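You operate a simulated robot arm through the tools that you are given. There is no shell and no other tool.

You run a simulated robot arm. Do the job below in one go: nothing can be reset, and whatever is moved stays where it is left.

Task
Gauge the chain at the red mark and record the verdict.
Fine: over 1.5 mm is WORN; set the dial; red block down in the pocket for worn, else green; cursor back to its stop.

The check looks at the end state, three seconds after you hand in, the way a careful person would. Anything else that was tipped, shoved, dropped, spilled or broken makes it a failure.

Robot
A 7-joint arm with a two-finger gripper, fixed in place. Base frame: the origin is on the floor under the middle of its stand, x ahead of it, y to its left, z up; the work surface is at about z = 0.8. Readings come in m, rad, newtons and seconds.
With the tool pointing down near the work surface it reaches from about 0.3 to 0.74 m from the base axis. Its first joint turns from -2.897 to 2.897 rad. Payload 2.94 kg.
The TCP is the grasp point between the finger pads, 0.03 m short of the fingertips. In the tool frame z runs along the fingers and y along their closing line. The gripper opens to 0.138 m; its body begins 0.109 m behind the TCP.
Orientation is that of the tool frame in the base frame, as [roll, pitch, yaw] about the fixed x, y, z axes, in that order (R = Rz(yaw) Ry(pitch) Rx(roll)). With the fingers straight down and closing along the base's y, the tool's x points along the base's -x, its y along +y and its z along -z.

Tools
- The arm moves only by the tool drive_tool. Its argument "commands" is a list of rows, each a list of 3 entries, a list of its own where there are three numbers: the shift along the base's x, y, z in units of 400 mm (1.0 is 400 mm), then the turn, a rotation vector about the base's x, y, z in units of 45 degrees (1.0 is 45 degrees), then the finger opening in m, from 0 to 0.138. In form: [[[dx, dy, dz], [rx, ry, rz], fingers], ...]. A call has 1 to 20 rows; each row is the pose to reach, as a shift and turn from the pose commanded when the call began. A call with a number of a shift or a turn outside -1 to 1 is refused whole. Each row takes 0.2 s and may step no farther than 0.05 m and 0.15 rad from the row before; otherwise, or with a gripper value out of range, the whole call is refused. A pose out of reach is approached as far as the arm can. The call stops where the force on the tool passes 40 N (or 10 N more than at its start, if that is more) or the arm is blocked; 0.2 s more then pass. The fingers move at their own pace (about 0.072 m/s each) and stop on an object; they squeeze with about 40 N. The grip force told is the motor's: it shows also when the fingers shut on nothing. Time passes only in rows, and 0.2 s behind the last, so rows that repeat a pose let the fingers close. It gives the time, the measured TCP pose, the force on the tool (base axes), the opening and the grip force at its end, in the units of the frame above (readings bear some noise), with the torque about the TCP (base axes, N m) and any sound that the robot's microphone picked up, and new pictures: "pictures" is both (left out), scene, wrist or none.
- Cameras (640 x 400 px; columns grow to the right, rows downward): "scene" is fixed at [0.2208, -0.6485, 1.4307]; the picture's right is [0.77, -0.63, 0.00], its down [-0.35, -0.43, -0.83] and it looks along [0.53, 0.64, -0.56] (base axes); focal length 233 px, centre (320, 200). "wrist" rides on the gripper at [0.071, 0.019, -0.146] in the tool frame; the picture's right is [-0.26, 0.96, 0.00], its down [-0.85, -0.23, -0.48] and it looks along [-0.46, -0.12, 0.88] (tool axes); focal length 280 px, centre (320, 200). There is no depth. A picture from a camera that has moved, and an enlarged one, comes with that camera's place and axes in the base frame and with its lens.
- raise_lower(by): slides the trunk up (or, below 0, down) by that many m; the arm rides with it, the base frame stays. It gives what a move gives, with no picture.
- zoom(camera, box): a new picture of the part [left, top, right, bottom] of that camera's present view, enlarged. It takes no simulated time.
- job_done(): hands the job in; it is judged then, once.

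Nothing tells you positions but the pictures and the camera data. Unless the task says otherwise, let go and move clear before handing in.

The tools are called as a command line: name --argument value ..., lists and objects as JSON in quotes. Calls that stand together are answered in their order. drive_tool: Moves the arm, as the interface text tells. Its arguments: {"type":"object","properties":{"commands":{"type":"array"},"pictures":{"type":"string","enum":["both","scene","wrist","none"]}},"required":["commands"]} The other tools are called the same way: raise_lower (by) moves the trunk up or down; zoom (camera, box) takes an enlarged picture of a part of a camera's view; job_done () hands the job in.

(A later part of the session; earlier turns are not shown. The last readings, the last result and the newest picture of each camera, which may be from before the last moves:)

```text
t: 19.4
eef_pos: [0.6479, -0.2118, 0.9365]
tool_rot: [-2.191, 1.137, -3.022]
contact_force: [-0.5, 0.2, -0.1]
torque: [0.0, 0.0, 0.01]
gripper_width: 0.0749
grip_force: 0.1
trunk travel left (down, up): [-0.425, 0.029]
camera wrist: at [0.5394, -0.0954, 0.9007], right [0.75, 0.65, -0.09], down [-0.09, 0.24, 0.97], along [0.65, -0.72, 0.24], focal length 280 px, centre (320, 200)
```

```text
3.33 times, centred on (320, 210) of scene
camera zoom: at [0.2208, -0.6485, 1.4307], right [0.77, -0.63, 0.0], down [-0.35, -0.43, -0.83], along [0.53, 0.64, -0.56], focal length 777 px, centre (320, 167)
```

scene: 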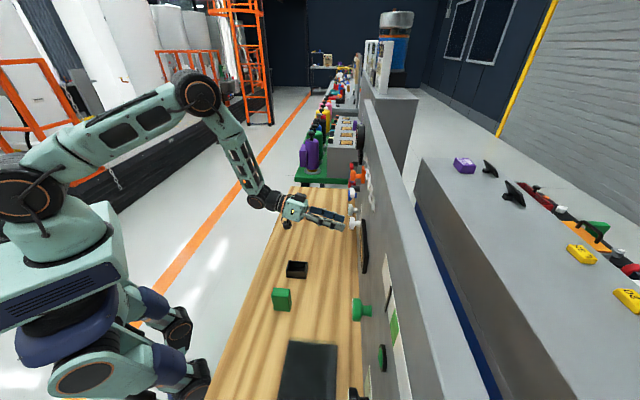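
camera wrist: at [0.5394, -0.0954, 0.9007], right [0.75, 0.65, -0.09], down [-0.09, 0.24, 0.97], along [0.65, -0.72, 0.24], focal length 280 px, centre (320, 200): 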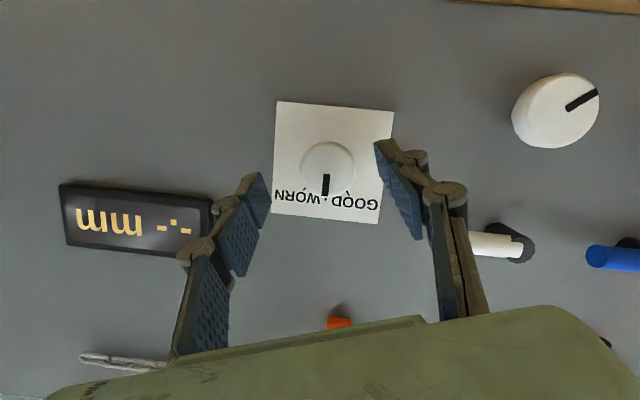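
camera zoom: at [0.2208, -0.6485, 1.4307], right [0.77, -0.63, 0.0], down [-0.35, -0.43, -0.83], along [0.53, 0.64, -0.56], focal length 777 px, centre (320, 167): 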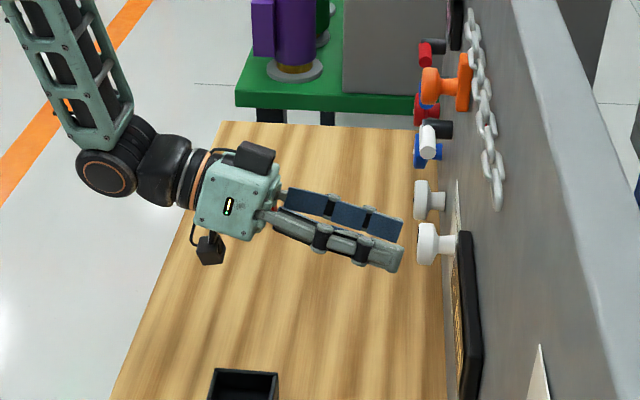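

The knob is between the fingers with the grip rolled −20°. I'll advance the last 37 mm and close on the knob.

drive_tool --commands '[[[0.035, -0.031, -0.004], [0, 0, 0], 0.075], [[0.069, -0.062, -0.0075], [0, 0, 0], 0.075], [[0.069, -0.062, -0.0075], [0, 0, 0], 0.06], [[0.069, -0.062, -0.0075], [0, 0, 0], 0.045], [[0.069, -0.062, -0.0075], [0, 0, 0], 0.03], [[0.069, -0.062, -0.0075], [0, 0, 0], 0.02], [[0.069, -0.062, -0.0075], [0, 0, 0], 0.02]]'

zoom --camera "wrist" --box '[220, 90, 420, 240]'

zoom --camera "scene" --box '[260, 160, 400, 260]'

```text
t: 21.0
eef_pos: [0.6745, -0.2348, 0.9347]
tool_rot: [-2.19, 1.139, -3.02]
contact_force: [5.4, 2.8, -1.3]
torque: [0.04, -0.04, 0.13]
gripper_width: 0.0406
grip_force: 45.1
trunk travel left (down, up): [-0.425, 0.029]
camera wrist: at [0.5655, -0.1175, 0.8987], right [0.75, 0.66, -0.09], down [-0.09, 0.24, 0.97], along [0.66, -0.71, 0.24], focal length 280 px, centre (320, 200)
```

scene: 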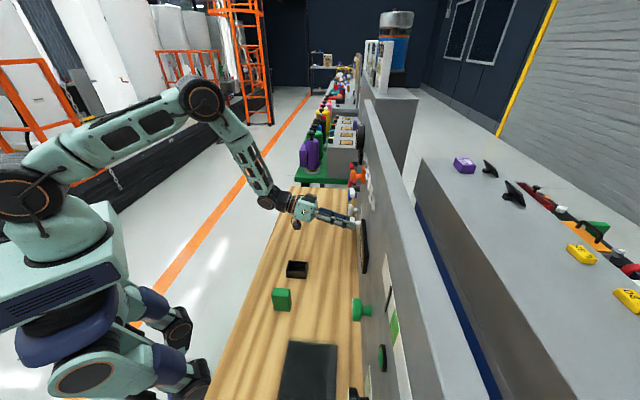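
wrist: 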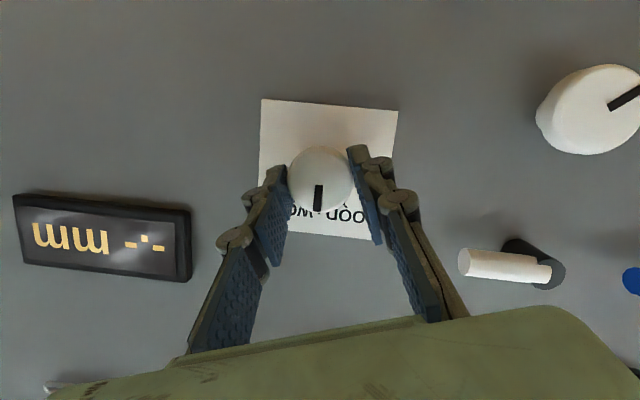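

```text
2.67 times, centred on (320, 165) of wrist
camera zoom: at [0.5655, -0.1175, 0.8987], right [0.75, 0.66, -0.09], down [-0.09, 0.24, 0.97], along [0.66, -0.71, 0.24], focal length 748 px, centre (320, 293)
```

zoom: 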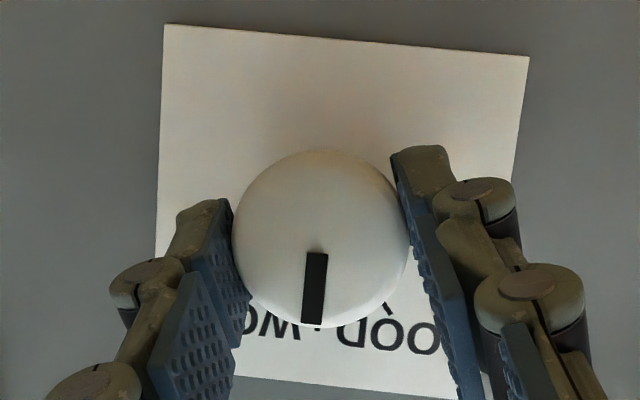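

```text
4.00 times, centred on (330, 210) of scene
camera zoom: at [0.2208, -0.6485, 1.4307], right [0.77, -0.63, 0.0], down [-0.35, -0.43, -0.83], along [0.53, 0.64, -0.56], focal length 933 px, centre (280, 160)
```

zoom: 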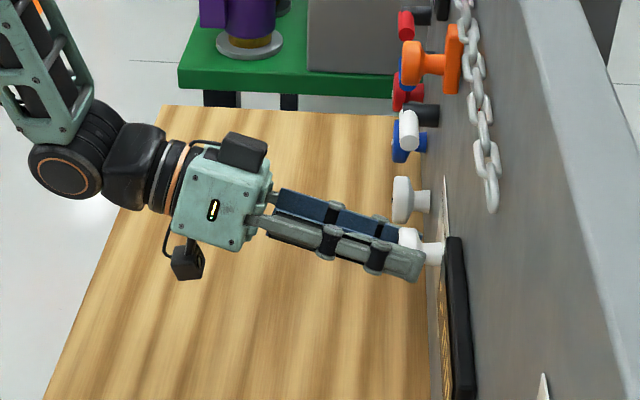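

The dial knob is gripped (0.041 m). Now I turn it 40° clockwise about the panel normal toward WORN.

drive_tool --commands '[[[-0.0007, -0.0007, 0], [0.0898, -0.0898, 0], 0.02], [[-0.0013, -0.0013, 0], [0.1796, -0.1796, 0], 0.02], [[-0.002, -0.002, 0], [0.2694, -0.2694, 0], 0.02], [[-0.0027, -0.0027, 0], [0.3592, -0.3592, 0], 0.02], [[-0.0034, -0.0034, 0], [0.449, -0.449, 0], 0.02], [[-0.004, -0.004, 0], [0.5388, -0.5388, 0], 0.02], [[-0.0047, -0.0047, 0], [0.6286, -0.6286, 0], 0.02], [[-0.0047, -0.0047, 0], [0.6286, -0.6286, 0], 0.02]]'

zoom --camera "wrist" --box '[220, 90, 420, 240]'

```text
t: 22.8
eef_pos: [0.6725, -0.2353, 0.9351]
tool_rot: [2.184, 1.139, 1.444]
contact_force: [10.7, -18.8, 3.5]
torque: [-0.7, 0.39, -0.25]
gripper_width: 0.0407
grip_force: 45.1
trunk travel left (down, up): [-0.425, 0.029]
camera wrist: at [0.5788, -0.1041, 0.9117], right [0.63, 0.53, 0.57], down [-0.55, -0.21, 0.81], along [0.55, -0.82, 0.16], focal length 280 px, centre (320, 200)
```

scene: 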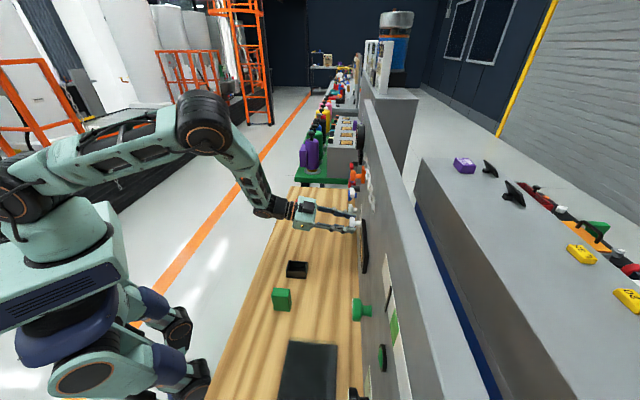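
wrist: 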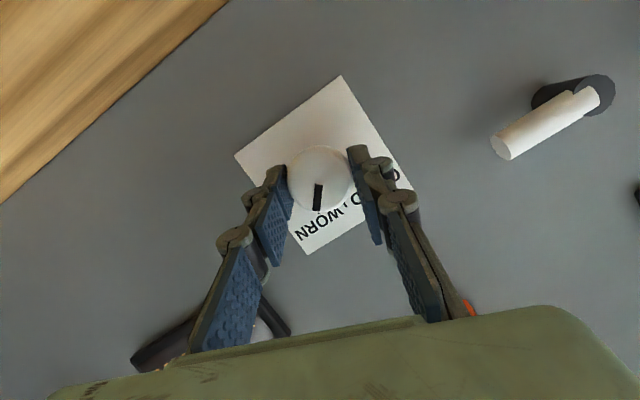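

```text
2.67 times, centred on (320, 165) of wrist
camera zoom: at [0.5788, -0.1041, 0.9117], right [0.63, 0.53, 0.57], down [-0.55, -0.21, 0.81], along [0.55, -0.82, 0.16], focal length 748 px, centre (320, 293)
```

zoom: 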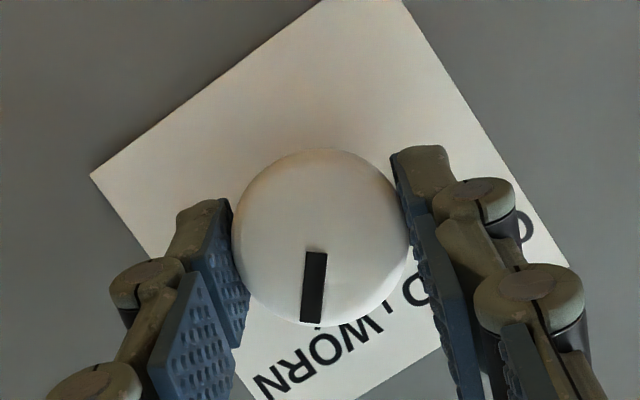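

The pointer has followed the grip and is near the WORN tick. I'll release and back off to check it.

drive_tool --commands '[[[0, 0, 0], [0, 0, 0], 0.05], [[0, 0, 0], [0, 0, 0], 0.075], [[0, 0, 0], [0, 0, 0], 0.075], [[-0.06, 0.06, 0], [0, 0, 0], 0.075], [[-0.12, 0.12, 0], [0, 0, 0], 0.075], [[-0.18, 0.18, 0], [0, 0, 0], 0.075], [[-0.22, 0.22, 0], [0, 0, 0], 0.075], [[-0.22, 0.22, 0], [0, 0, 0], 0.075]]'

zoom --camera "wrist" --box '[260, 60, 400, 190]'

```text
t: 24.6
eef_pos: [0.5849, -0.1439, 0.9327]
tool_rot: [2.188, 1.138, 1.451]
contact_force: [0.0, -0.4, -0.3]
torque: [-0.03, 0.02, -0.04]
gripper_width: 0.0751
grip_force: 0.1
trunk travel left (down, up): [-0.425, 0.029]
camera wrist: at [0.4909, -0.0124, 0.9112], right [0.63, 0.53, 0.57], down [-0.55, -0.21, 0.81], along [0.55, -0.82, 0.16], focal length 280 px, centre (320, 200)
```

scene: 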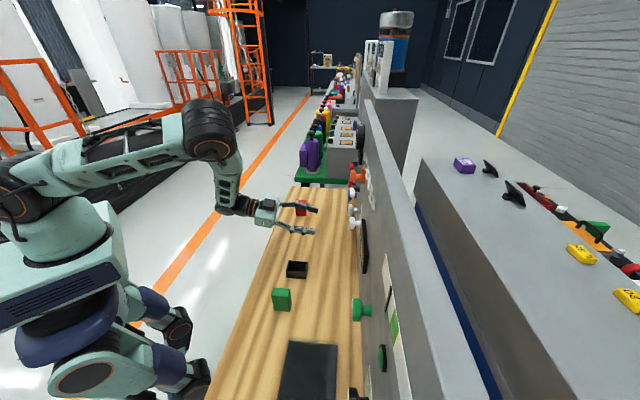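
wrist: 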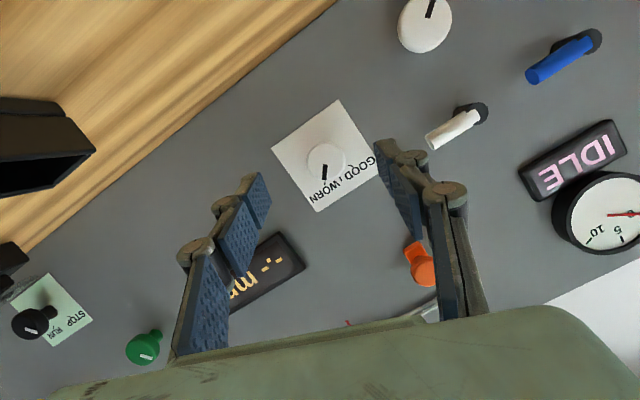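

```text
3.08 times, centred on (330, 125) of wrist
camera zoom: at [0.4909, -0.0124, 0.9112], right [0.63, 0.53, 0.57], down [-0.55, -0.21, 0.81], along [0.55, -0.82, 0.16], focal length 863 px, centre (289, 431)
```

zoom: 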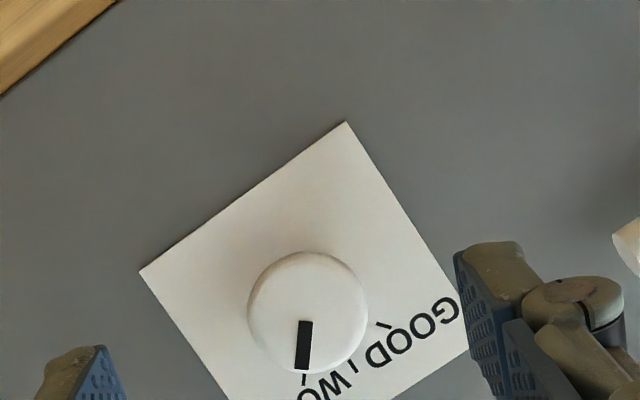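

zoom --camera "wrist" --box '[260, 90, 400, 220]'

```text
3.08 times, centred on (330, 155) of wrist
camera zoom: at [0.4909, -0.0124, 0.9112], right [0.63, 0.53, 0.57], down [-0.55, -0.21, 0.81], along [0.55, -0.82, 0.16], focal length 863 px, centre (289, 338)
```

zoom: 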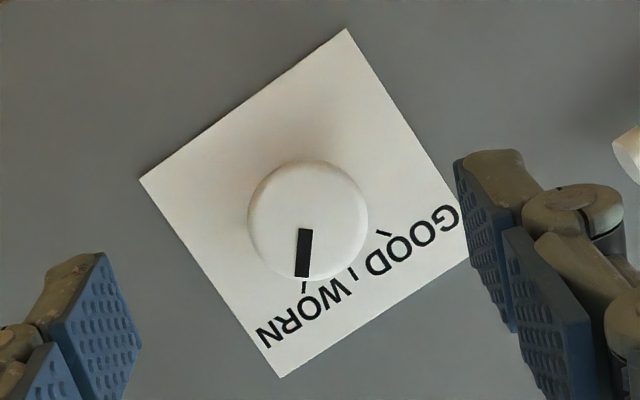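

The pointer lines up with the WORN tick. Now I'll undo the roll, raise the arm and turn the tool downward to go for the red block.

drive_tool --commands '[[[-0.03, 0.03, 0.06], [-0.063, 0.063, 0], 0.09], [[-0.06, 0.06, 0.13], [-0.126, 0.126, 0], 0.09], [[-0.08, 0.08, 0.2], [-0.189, 0.189, 0], 0.09], [[-0.08, 0.08, 0.29], [-0.252, 0.252, 0], 0.09], [[-0.08, 0.08, 0.38], [-0.3143, 0.3143, 0], 0.09], [[-0.08, 0.08, 0.45], [-0.3143, 0.3143, 0], 0.09]]' --pictures "scene"

drive_tool --commands '[[[0.03, 0.03, 0.0], [0.118, 0.118, 0], 0.1], [[0.06, 0.06, 0.0], [0.236, 0.236, 0], 0.1], [[0.09, 0.09, 0.0], [0.354, 0.354, 0], 0.1], [[0.12, 0.12, 0.0], [0.471, 0.471, 0], 0.1], [[0.15, 0.15, 0.0], [0.589, 0.589, 0], 0.1], [[0.18, 0.18, 0.0], [0.707, 0.707, 0], 0.1]]'

```text
t: 26.0
eef_pos: [0.5508, -0.1131, 1.113]
tool_rot: [-3.14, 1.309, 2.355]
contact_force: [0.5, 0.3, -0.5]
torque: [0.0, -0.01, 0.01]
gripper_width: 0.0899
grip_force: 0.1
trunk travel left (down, up): [-0.425, 0.029]
```

scene: 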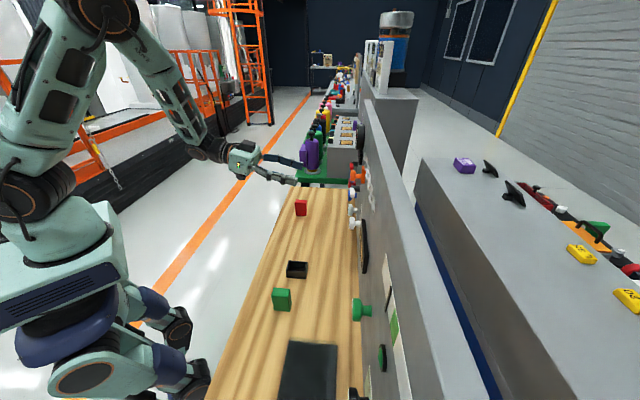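

```text
t: 27.4
eef_pos: [0.6247, -0.0396, 1.1134]
tool_rot: [3.14, 0.524, 2.353]
contact_force: [0.2, -0.4, 0.7]
torque: [-0.01, -0.02, 0.04]
gripper_width: 0.0996
grip_force: 0.1
trunk travel left (down, up): [-0.425, 0.029]
camera wrist: at [0.5411, 0.0669, 1.205], right [0.84, 0.52, 0.13], down [0.19, -0.52, 0.84], along [0.5, -0.68, -0.53], focal length 280 px, centre (320, 200)
```

scene: 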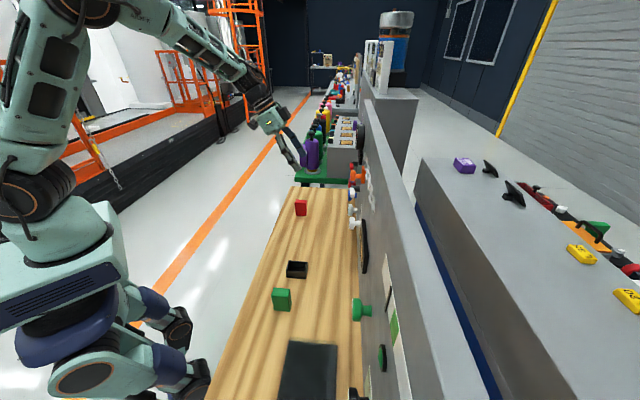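
wrist: 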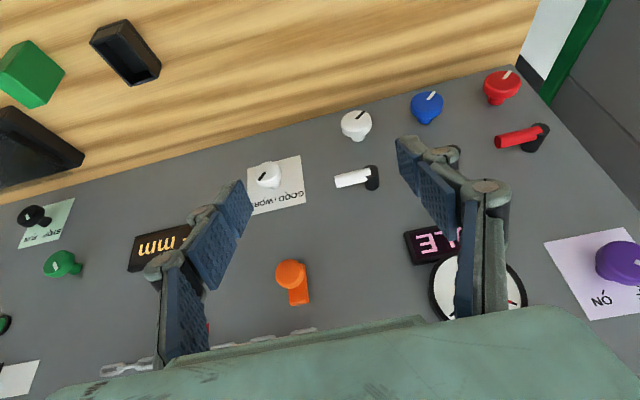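

drive_tool --commands '[[[0.03, 0.04, 0.0], [0.118, 0.118, 0], 0.1], [[0.06, 0.08, 0.0], [0.236, 0.236, 0], 0.1], [[0.09, 0.12, -0.05], [0.354, 0.354, 0], 0.1], [[0.12, 0.17, -0.1], [0.4714, 0.4714, 0], 0.1], [[0.12, 0.17, -0.1], [0.4714, 0.4714, 0], 0.1]]'

zoom --camera "scene" --box '[200, 150, 400, 320]'

```text
t: 28.6
eef_pos: [0.6708, 0.031, 1.0758]
tool_rot: [-3.141, 0.0, 2.357]
contact_force: [-0.2, 0.6, 0.0]
torque: [0.0, 0.0, 0.01]
gripper_width: 0.1
grip_force: 0.1
trunk travel left (down, up): [-0.425, 0.029]
camera wrist: at [0.6327, 0.0926, 1.2214], right [0.87, 0.5, 0.0], down [0.44, -0.76, 0.47], along [0.24, -0.41, -0.88], focal length 280 px, centre (320, 200)
```

scene: 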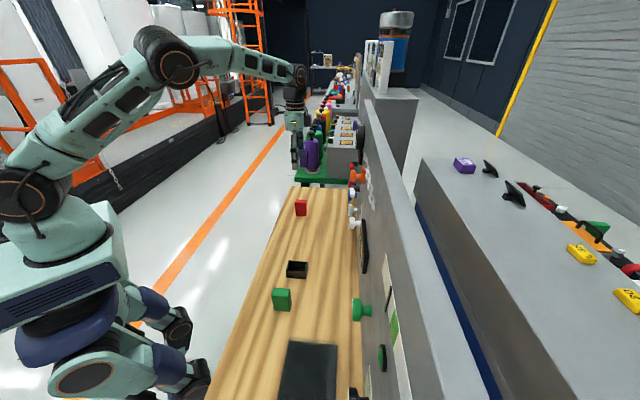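
wrist: 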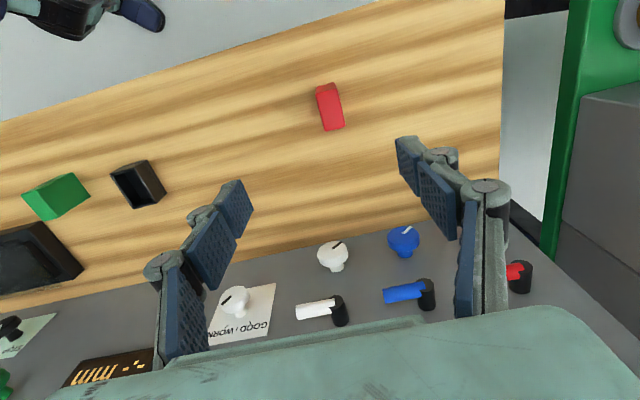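

```text
2.35 times, centred on (300, 235) of scene
camera zoom: at [0.2208, -0.6485, 1.4307], right [0.77, -0.63, 0.0], down [-0.35, -0.43, -0.83], along [0.53, 0.64, -0.56], focal length 549 px, centre (367, 118)
```

zoom: 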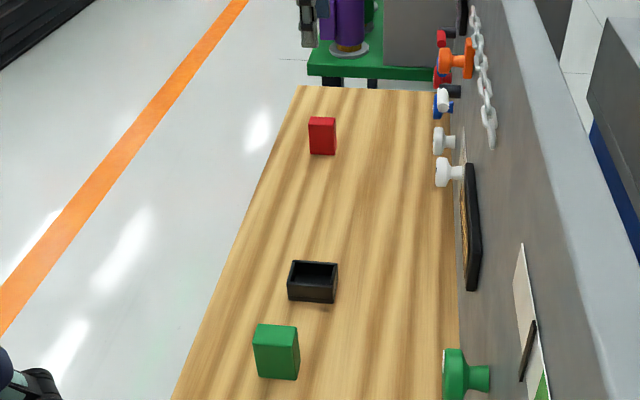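

zoom --camera "wrist" --box '[270, 60, 390, 150]'

zoom --camera "wrist" --box '[10, 130, 190, 250]'

```text
4.44 times, centred on (330, 105) of wrist
camera zoom: at [0.6327, 0.0926, 1.2214], right [0.87, 0.5, 0.0], down [0.44, -0.76, 0.47], along [0.24, -0.41, -0.88], focal length 1246 px, centre (276, 622)
```

zoom: 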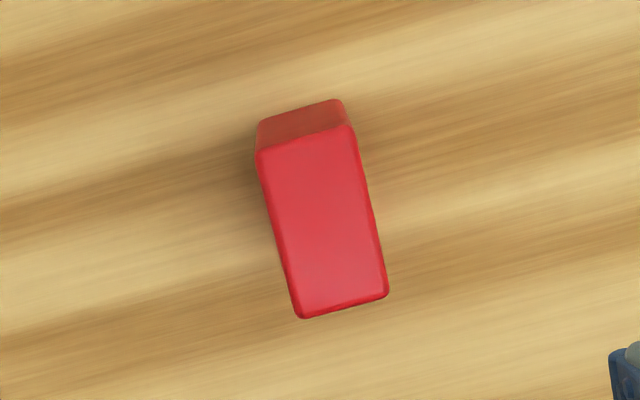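

```text
3.33 times, centred on (100, 190) of wrist
camera zoom: at [0.6327, 0.0926, 1.2214], right [0.87, 0.5, 0.0], down [0.44, -0.76, 0.47], along [0.24, -0.41, -0.88], focal length 935 px, centre (1053, 233)
```

zoom: 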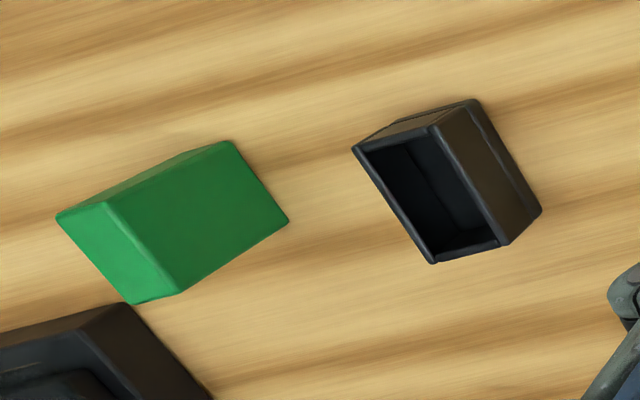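

The red block stands upright, about 25 × 45 × 70 mm, with its long side along D, and the pocket (about 40 × 60 mm outside) is aligned the same way. I'll centre over the red block and come down for a closer look.

drive_tool --commands '[[[0.01, 0.015, -0.08], [0, 0, 0], 0.09], [[0.0205, 0.031, -0.16], [0, 0, 0], 0.09], [[0.0205, 0.031, -0.2385], [0, 0, 0], 0.09], [[0.0205, 0.031, -0.2385], [0, 0, 0], 0.09]]'

zoom --camera "wrist" --box '[220, 60, 420, 210]'

zoom --camera "scene" --box '[240, 130, 380, 240]'

```text
t: 29.6
eef_pos: [0.6787, 0.0429, 0.9755]
tool_rot: [3.14, -0.001, 2.357]
contact_force: [0.1, 0.1, 0.2]
torque: [0.03, -0.02, 0.04]
gripper_width: 0.09
grip_force: 0.1
trunk travel left (down, up): [-0.425, 0.029]
camera wrist: at [0.6413, 0.1051, 1.1212], right [0.87, 0.5, 0.0], down [0.44, -0.76, 0.48], along [0.24, -0.41, -0.88], focal length 280 px, centre (320, 200)
```

scene: 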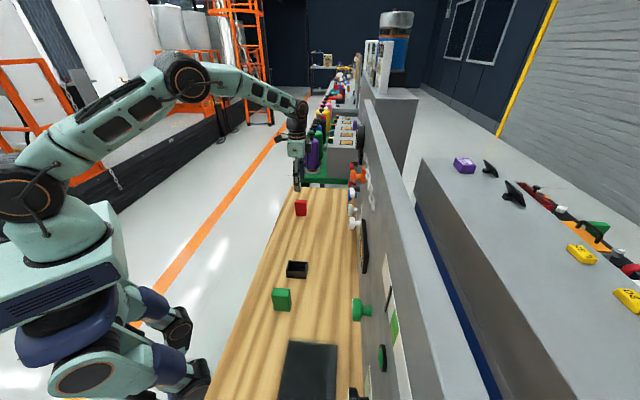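
wrist: 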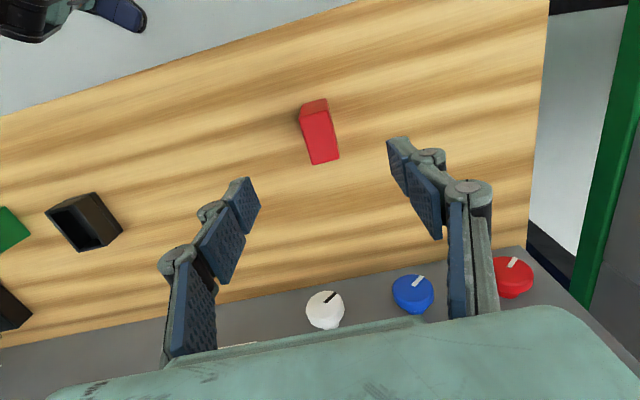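

```text
2.67 times, centred on (320, 135) of wrist
camera zoom: at [0.6413, 0.1051, 1.1212], right [0.87, 0.5, 0.0], down [0.44, -0.76, 0.48], along [0.24, -0.41, -0.88], focal length 748 px, centre (320, 373)
```

zoom: 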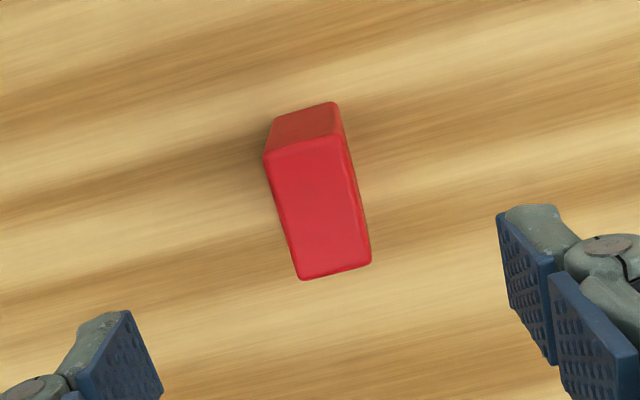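

```text
3.64 times, centred on (310, 185) of scene
camera zoom: at [0.2208, -0.6485, 1.4307], right [0.77, -0.63, 0.0], down [-0.35, -0.43, -0.83], along [0.53, 0.64, -0.56], focal length 848 px, centre (356, 254)
```

zoom: 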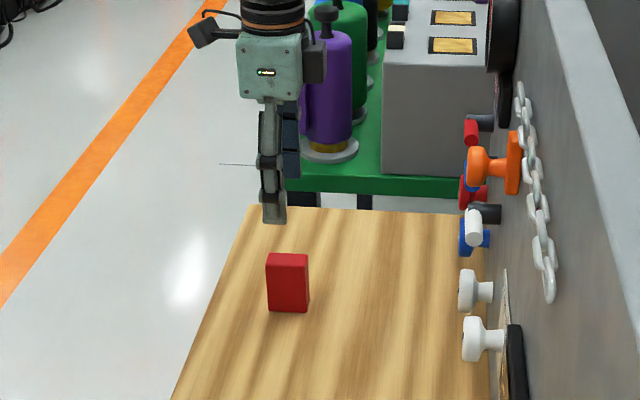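

I'm right above the red block, whose top is at about z=0.866. I'll descend so the fingertips overlap its upper ~27 mm, then close.

drive_tool --commands '[[[0, -0.002, -0.09], [0, 0, 0], 0.08], [[0, -0.002, -0.18], [0, 0, 0], 0.07], [[0, -0.002, -0.2655], [0, 0, 0], 0.07], [[0, -0.002, -0.2655], [0, 0, 0], 0.07]]'

zoom --camera "scene" --box '[250, 150, 370, 240]'

zoom --camera "wrist" --box '[220, 90, 420, 240]'

```text
t: 30.6
eef_pos: [0.6805, 0.0373, 0.8723]
tool_rot: [3.141, -0.001, 2.354]
contact_force: [-0.2, -0.7, -0.2]
torque: [0.01, 0.01, 0.02]
gripper_width: 0.07
grip_force: 0.1
trunk travel left (down, up): [-0.425, 0.029]
camera wrist: at [0.6424, 0.0992, 1.0174], right [0.87, 0.5, 0.0], down [0.44, -0.76, 0.48], along [0.24, -0.41, -0.88], focal length 280 px, centre (320, 200)
```

scene: 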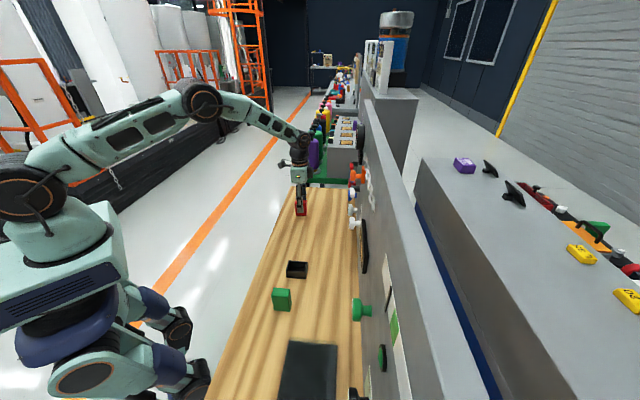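
wrist: 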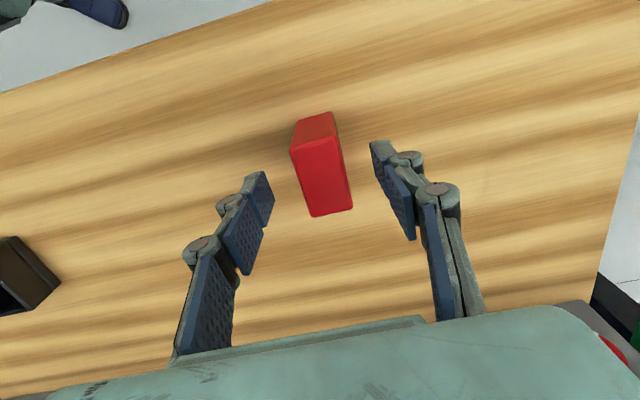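

```text
4.44 times, centred on (310, 195) of scene
camera zoom: at [0.2208, -0.6485, 1.4307], right [0.77, -0.63, 0.0], down [-0.35, -0.43, -0.83], along [0.53, 0.64, -0.56], focal length 1036 px, centre (364, 222)
```

zoom: 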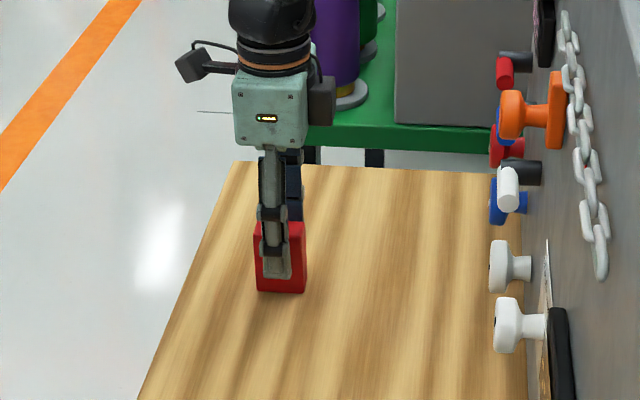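

```text
2.67 times, centred on (320, 165) of wrist
camera zoom: at [0.6424, 0.0992, 1.0174], right [0.87, 0.5, 0.0], down [0.44, -0.76, 0.48], along [0.24, -0.41, -0.88], focal length 748 px, centre (320, 293)
```

zoom: 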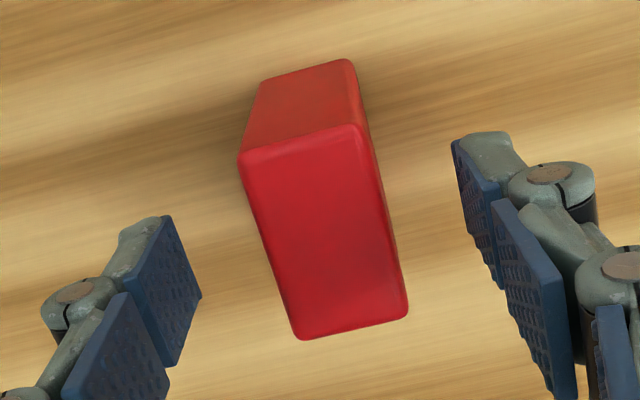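

The hand settled about 5 mm off in y on the way down. I'll correct that before closing.

drive_tool --commands '[[[-0.002, 0.012, 0], [0, 0, 0], 0.07], [[-0.002, 0.012, 0], [0, 0, 0], 0.07], [[-0.002, 0.012, 0], [0, 0, 0], 0.07]]' --pictures "wrist"

zoom --camera "wrist" --box '[220, 90, 420, 240]'

```text
t: 31.4
eef_pos: [0.6791, 0.0425, 0.8721]
tool_rot: [3.14, 0.001, 2.356]
contact_force: [0.4, -0.4, 0.1]
torque: [-0.02, -0.03, 0.01]
gripper_width: 0.0699
grip_force: 0.1
trunk travel left (down, up): [-0.425, 0.029]
camera wrist: at [0.6415, 0.1047, 1.0172], right [0.87, 0.5, 0.0], down [0.44, -0.76, 0.48], along [0.24, -0.41, -0.88], focal length 280 px, centre (320, 200)
```

wrist: 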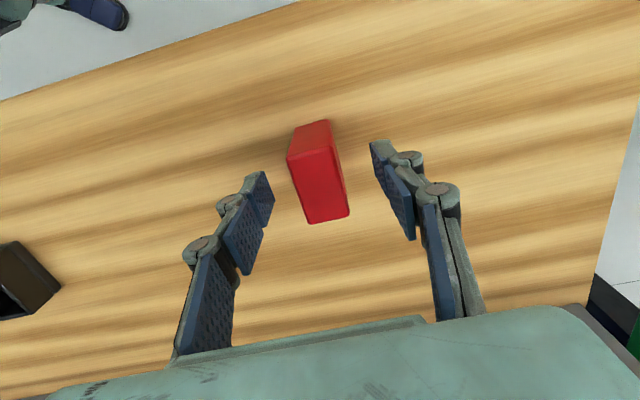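

```text
2.67 times, centred on (320, 165) of wrist
camera zoom: at [0.6415, 0.1047, 1.0172], right [0.87, 0.5, 0.0], down [0.44, -0.76, 0.48], along [0.24, -0.41, -0.88], focal length 748 px, centre (320, 293)
```

zoom: 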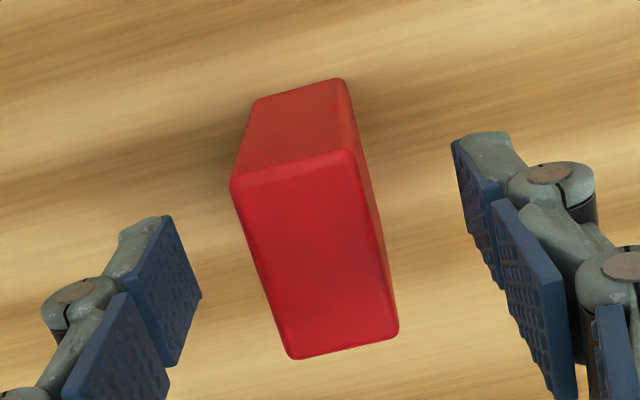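

The hand is now centred over the block to within about 1 mm. Closing on it.

drive_tool --commands '[[[0, 0, 0], [0, 0, 0], 0.055], [[0, 0, 0], [0, 0, 0], 0.04], [[0, 0, 0], [0, 0, 0], 0.028], [[0, 0, 0], [0, 0, 0], 0.018], [[0, 0, 0], [0, 0, 0], 0.015], [[0, 0, 0], [0, 0, 0], 0.015]]'

zoom --camera "scene" --box '[250, 150, 370, 240]'

zoom --camera "wrist" --box '[220, 90, 420, 240]'

```text
t: 32.8
eef_pos: [0.6787, 0.0426, 0.8714]
tool_rot: [-3.141, -0.002, 2.356]
contact_force: [-1.2, 0.5, 0.0]
torque: [-0.01, 0.0, 0.01]
gripper_width: 0.0268
grip_force: 39.9
trunk travel left (down, up): [-0.425, 0.029]
camera wrist: at [0.6415, 0.1047, 1.0172], right [0.87, 0.5, 0.0], down [0.44, -0.76, 0.48], along [0.24, -0.41, -0.88], focal length 280 px, centre (320, 200)
```

scene: 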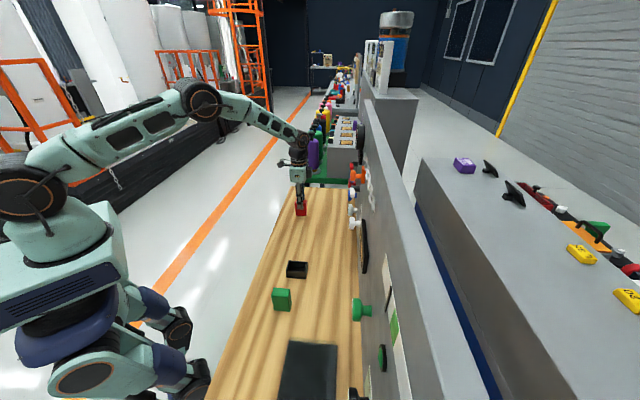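
wrist: 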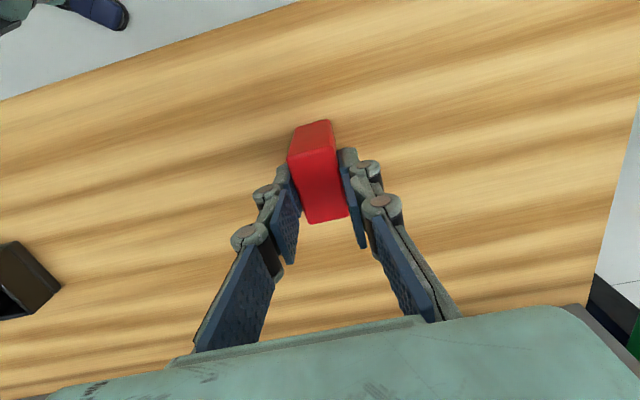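

```text
4.44 times, centred on (310, 195) of scene
camera zoom: at [0.2208, -0.6485, 1.4307], right [0.77, -0.63, 0.0], down [-0.35, -0.43, -0.83], along [0.53, 0.64, -0.56], focal length 1036 px, centre (364, 222)
```

zoom: 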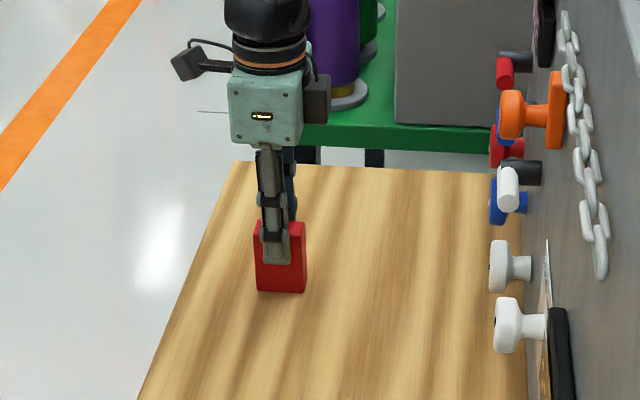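

```text
2.67 times, centred on (320, 165) of wrist
camera zoom: at [0.6415, 0.1047, 1.0172], right [0.87, 0.5, 0.0], down [0.44, -0.76, 0.48], along [0.24, -0.41, -0.88], focal length 748 px, centre (320, 293)
```

zoom: 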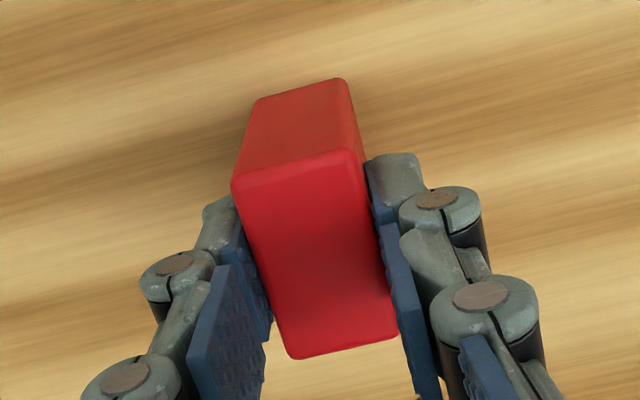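

The block is held (0.027 m). I'll lift it clear and carry it toward the pocket, stopping short to measure the pocket accurately.

drive_tool --commands '[[[0, 0, 0.06], [0, 0, 0], 0.015], [[0, 0, 0.13], [0, 0, 0], 0.015], [[0, 0, 0.2], [0, 0, 0], 0.015], [[0, 0, 0.275], [0, 0, 0], 0.015], [[-0.07, -0.07, 0.275], [0, 0, 0], 0.015], [[-0.14, -0.14, 0.275], [0, 0, 0], 0.015], [[-0.21, -0.21, 0.275], [0, 0, 0], 0.015], [[-0.28, -0.28, 0.275], [0, 0, 0], 0.015], [[-0.35, -0.35, 0.275], [0, 0, 0], 0.015], [[-0.42, -0.42, 0.275], [0, 0, 0], 0.015], [[-0.42, -0.42, 0.275], [0, 0, 0], 0.015]]'

zoom --camera "wrist" --box '[100, 30, 400, 240]'

zoom --camera "scene" --box '[240, 180, 400, 310]'

```text
t: 35.2
eef_pos: [0.5109, -0.1263, 0.9818]
tool_rot: [-3.141, 0.0, 2.356]
contact_force: [0.8, -0.2, -0.9]
torque: [0.01, 0.0, 0.0]
gripper_width: 0.027
grip_force: 40.5
trunk travel left (down, up): [-0.425, 0.029]
camera wrist: at [0.4733, -0.0634, 1.1267], right [0.87, 0.5, 0.0], down [0.44, -0.76, 0.48], along [0.24, -0.41, -0.88], focal length 280 px, centre (320, 200)
```

scene: 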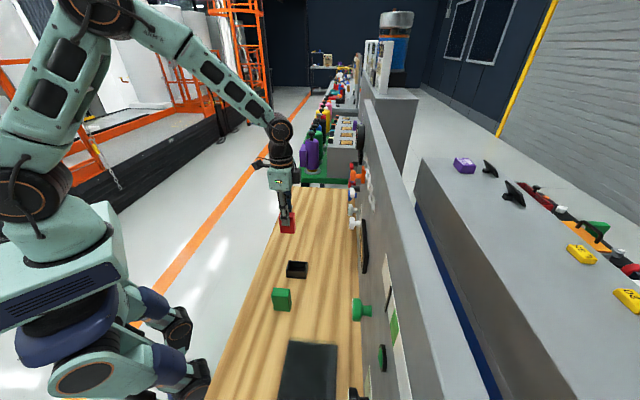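
wrist: 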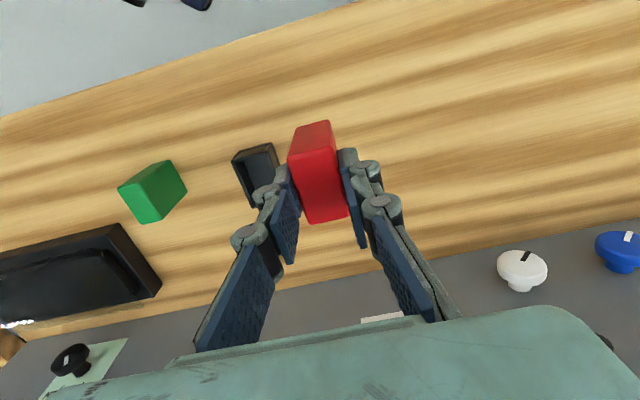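

```text
1.90 times, centred on (250, 135) of wrist
camera zoom: at [0.4733, -0.0634, 1.1267], right [0.87, 0.5, 0.0], down [0.44, -0.76, 0.48], along [0.24, -0.41, -0.88], focal length 534 px, centre (453, 324)
```

zoom: 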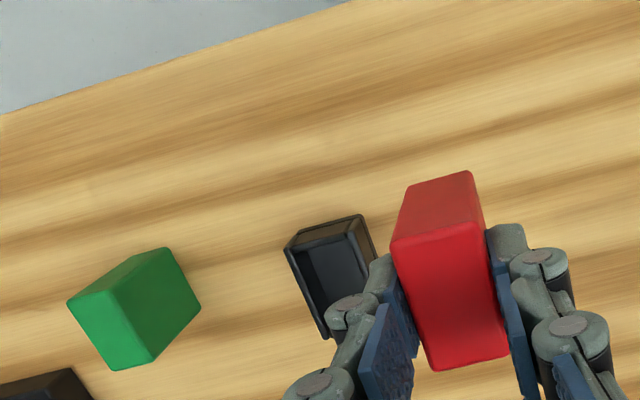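

```text
3.08 times, centred on (320, 245) of scene
camera zoom: at [0.2208, -0.6485, 1.4307], right [0.77, -0.63, 0.0], down [-0.35, -0.43, -0.83], along [0.53, 0.64, -0.56], focal length 718 px, centre (320, 62)
```

zoom: 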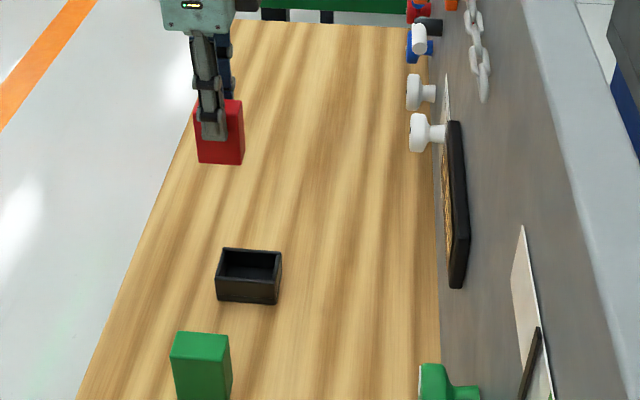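

The left finger hides part of the pocket. I'll shift toward the panel a little to get a clean view of the pocket.

drive_tool --commands '[[[0.07, -0.07, 0], [0, 0, 0], 0.015], [[0.1414, -0.1414, 0], [0, 0, 0], 0.015], [[0.1414, -0.1414, 0], [0, 0, 0], 0.015], [[0.1414, -0.1414, 0], [0, 0, 0], 0.015]]' --pictures "wrist"

zoom --camera "wrist" --box '[180, 60, 300, 160]'

```text
t: 36.2
eef_pos: [0.5673, -0.1823, 0.9839]
tool_rot: [3.141, 0.0, 2.357]
contact_force: [0.0, -0.3, -0.4]
torque: [-0.01, 0.02, 0.0]
gripper_width: 0.0269
grip_force: 40.0
trunk travel left (down, up): [-0.425, 0.029]
camera wrist: at [0.5298, -0.1194, 1.13], right [0.87, 0.5, 0.0], down [0.44, -0.76, 0.48], along [0.24, -0.41, -0.88], focal length 280 px, centre (320, 200)
```

wrist: 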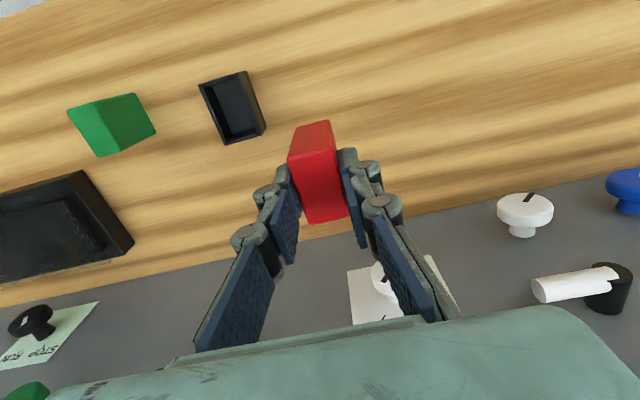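

```text
4.00 times, centred on (240, 110) of wrist
camera zoom: at [0.5298, -0.1194, 1.13], right [0.87, 0.5, 0.0], down [0.44, -0.76, 0.48], along [0.24, -0.41, -0.88], focal length 1122 px, centre (640, 560)
```

zoom: 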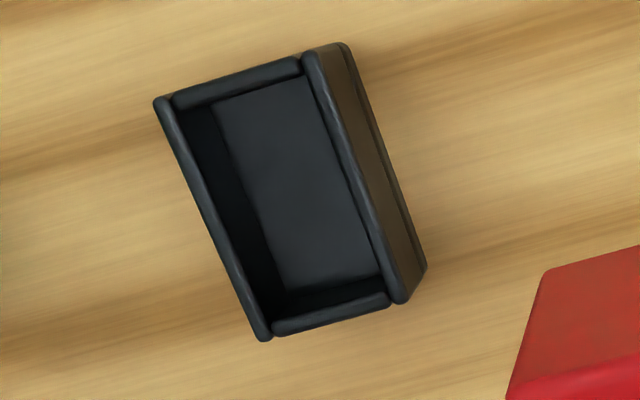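

The pocket centre comes out at about D=0.490, S=0.188, with its rim at z≈0.836 and an opening of roughly 31 × 52 mm, so clearance to the block is only a few millimetres. I'll hover the block just above it and check alignment.

drive_tool --commands '[[[-0.0716, -0.0265, 0], [0, 0, 0], 0.015], [[-0.1432, -0.0529, 0], [0, 0, 0], 0.015], [[-0.2148, -0.0794, 0], [0, 0, 0], 0.015], [[-0.2148, -0.0794, -0.07], [0, 0, 0], 0.015], [[-0.2148, -0.0794, -0.13], [0, 0, 0], 0.015], [[-0.2148, -0.0794, -0.13], [0, 0, 0], 0.015], [[-0.2148, -0.0794, -0.13], [0, 0, 0], 0.015]]'

zoom --camera "wrist" --box '[240, 60, 400, 190]'

zoom --camera "scene" --box '[250, 200, 350, 290]'

```text
t: 37.8
eef_pos: [0.4838, -0.212, 0.9329]
tool_rot: [3.141, -0.001, 2.355]
contact_force: [0.2, -0.4, -1.4]
torque: [-0.02, 0.02, -0.03]
gripper_width: 0.0272
grip_force: 40.2
trunk travel left (down, up): [-0.425, 0.029]
camera wrist: at [0.4462, -0.1498, 1.0781], right [0.87, 0.5, 0.0], down [0.44, -0.76, 0.48], along [0.24, -0.41, -0.88], focal length 280 px, centre (320, 200)
```

scene: 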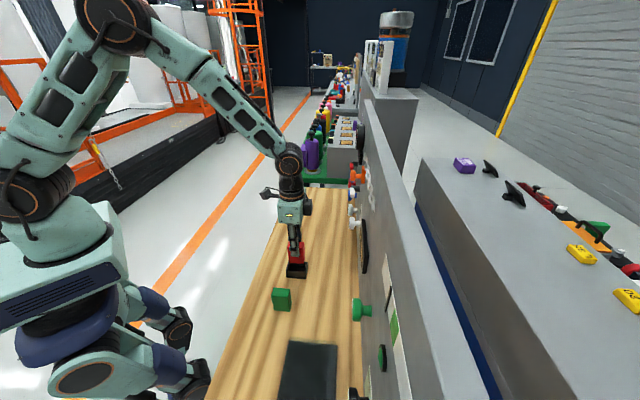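
wrist: 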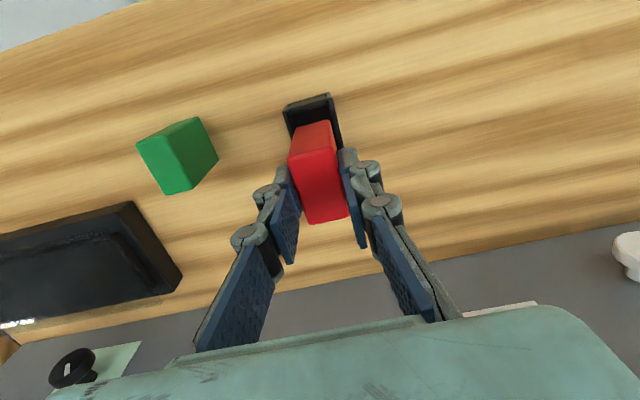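

```text
3.08 times, centred on (320, 125) of wrist
camera zoom: at [0.4462, -0.1498, 1.0781], right [0.87, 0.5, 0.0], down [0.44, -0.76, 0.48], along [0.24, -0.41, -0.88], focal length 863 px, centre (320, 431)
```

zoom: 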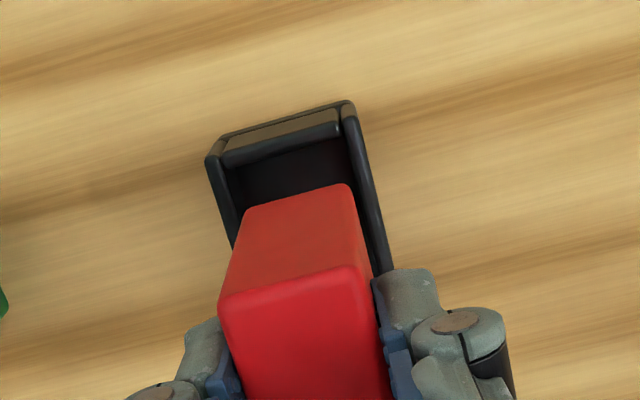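

```text
4.44 times, centred on (300, 245) of scene
camera zoom: at [0.2208, -0.6485, 1.4307], right [0.77, -0.63, 0.0], down [-0.35, -0.43, -0.83], along [0.53, 0.64, -0.56], focal length 1036 px, centre (409, 0)
```

zoom: 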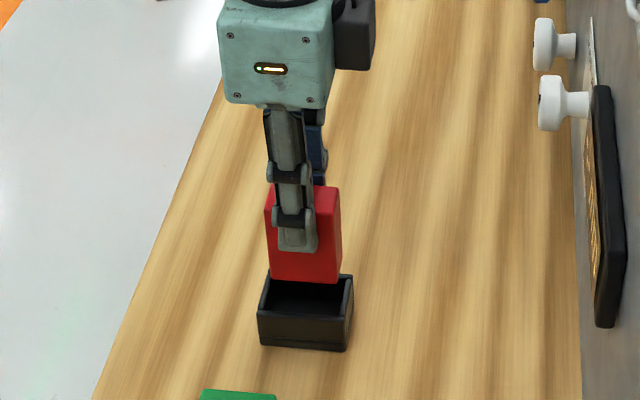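

Both cameras agree the block is about 2.3 mm too far to +S and nearly right in D. I'll correct that and come down to just above the rim.

drive_tool --commands '[[[-0.0053, -0.0028, 0], [0, 0, 0], 0.015], [[-0.0053, -0.0028, -0.025], [0, 0, 0], 0.015], [[-0.0053, -0.0028, -0.045], [0, 0, 0], 0.015], [[-0.0053, -0.0028, -0.045], [0, 0, 0], 0.015], [[-0.0053, -0.0028, -0.045], [0, 0, 0], 0.015]]'

zoom --camera "wrist" --box '[260, 80, 380, 180]'

zoom --camera "scene" --box '[260, 220, 340, 290]'

```text
t: 39.0
eef_pos: [0.4804, -0.214, 0.9118]
tool_rot: [-3.14, 0.0, 2.357]
contact_force: [-0.1, -0.2, -1.2]
torque: [-0.02, -0.01, 0.01]
gripper_width: 0.0271
grip_force: 40.7
trunk travel left (down, up): [-0.425, 0.029]
camera wrist: at [0.4429, -0.1524, 1.0575], right [0.87, 0.5, 0.0], down [0.44, -0.76, 0.48], along [0.24, -0.41, -0.88], focal length 280 px, centre (320, 200)
```

scene: 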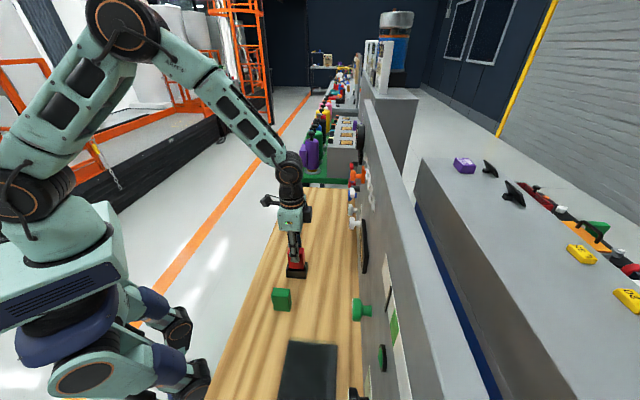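
wrist: 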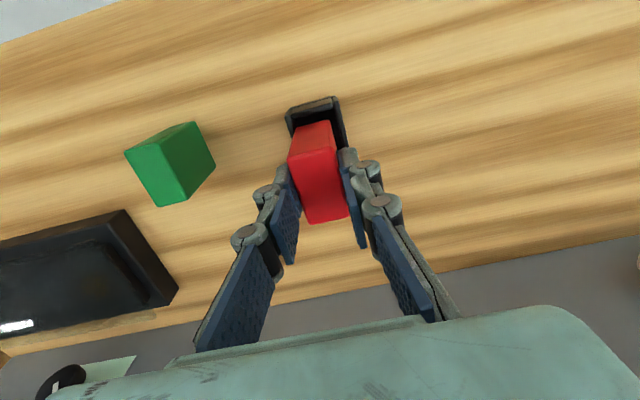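

```text
4.00 times, centred on (320, 130) of wrist
camera zoom: at [0.4429, -0.1524, 1.0575], right [0.87, 0.5, 0.0], down [0.44, -0.76, 0.48], along [0.24, -0.41, -0.88], focal length 1122 px, centre (320, 480)
```

zoom: 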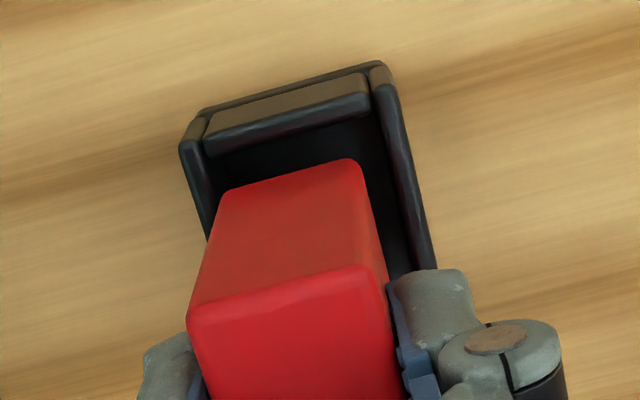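

```text
5.71 times, centred on (300, 255) of scene
camera zoom: at [0.2208, -0.6485, 1.4307], right [0.77, -0.63, 0.0], down [-0.35, -0.43, -0.83], along [0.53, 0.64, -0.56], focal length 1332 px, centre (434, -114)
```

zoom: 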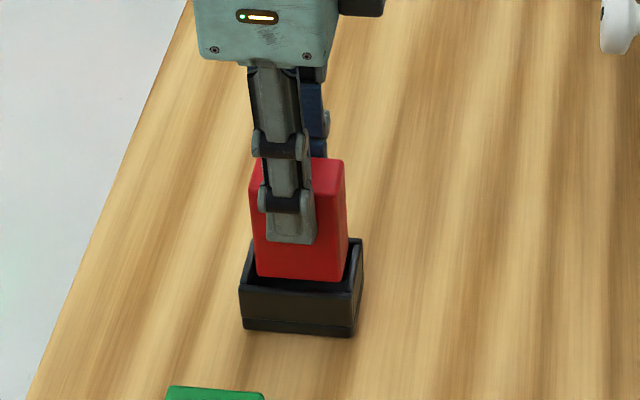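

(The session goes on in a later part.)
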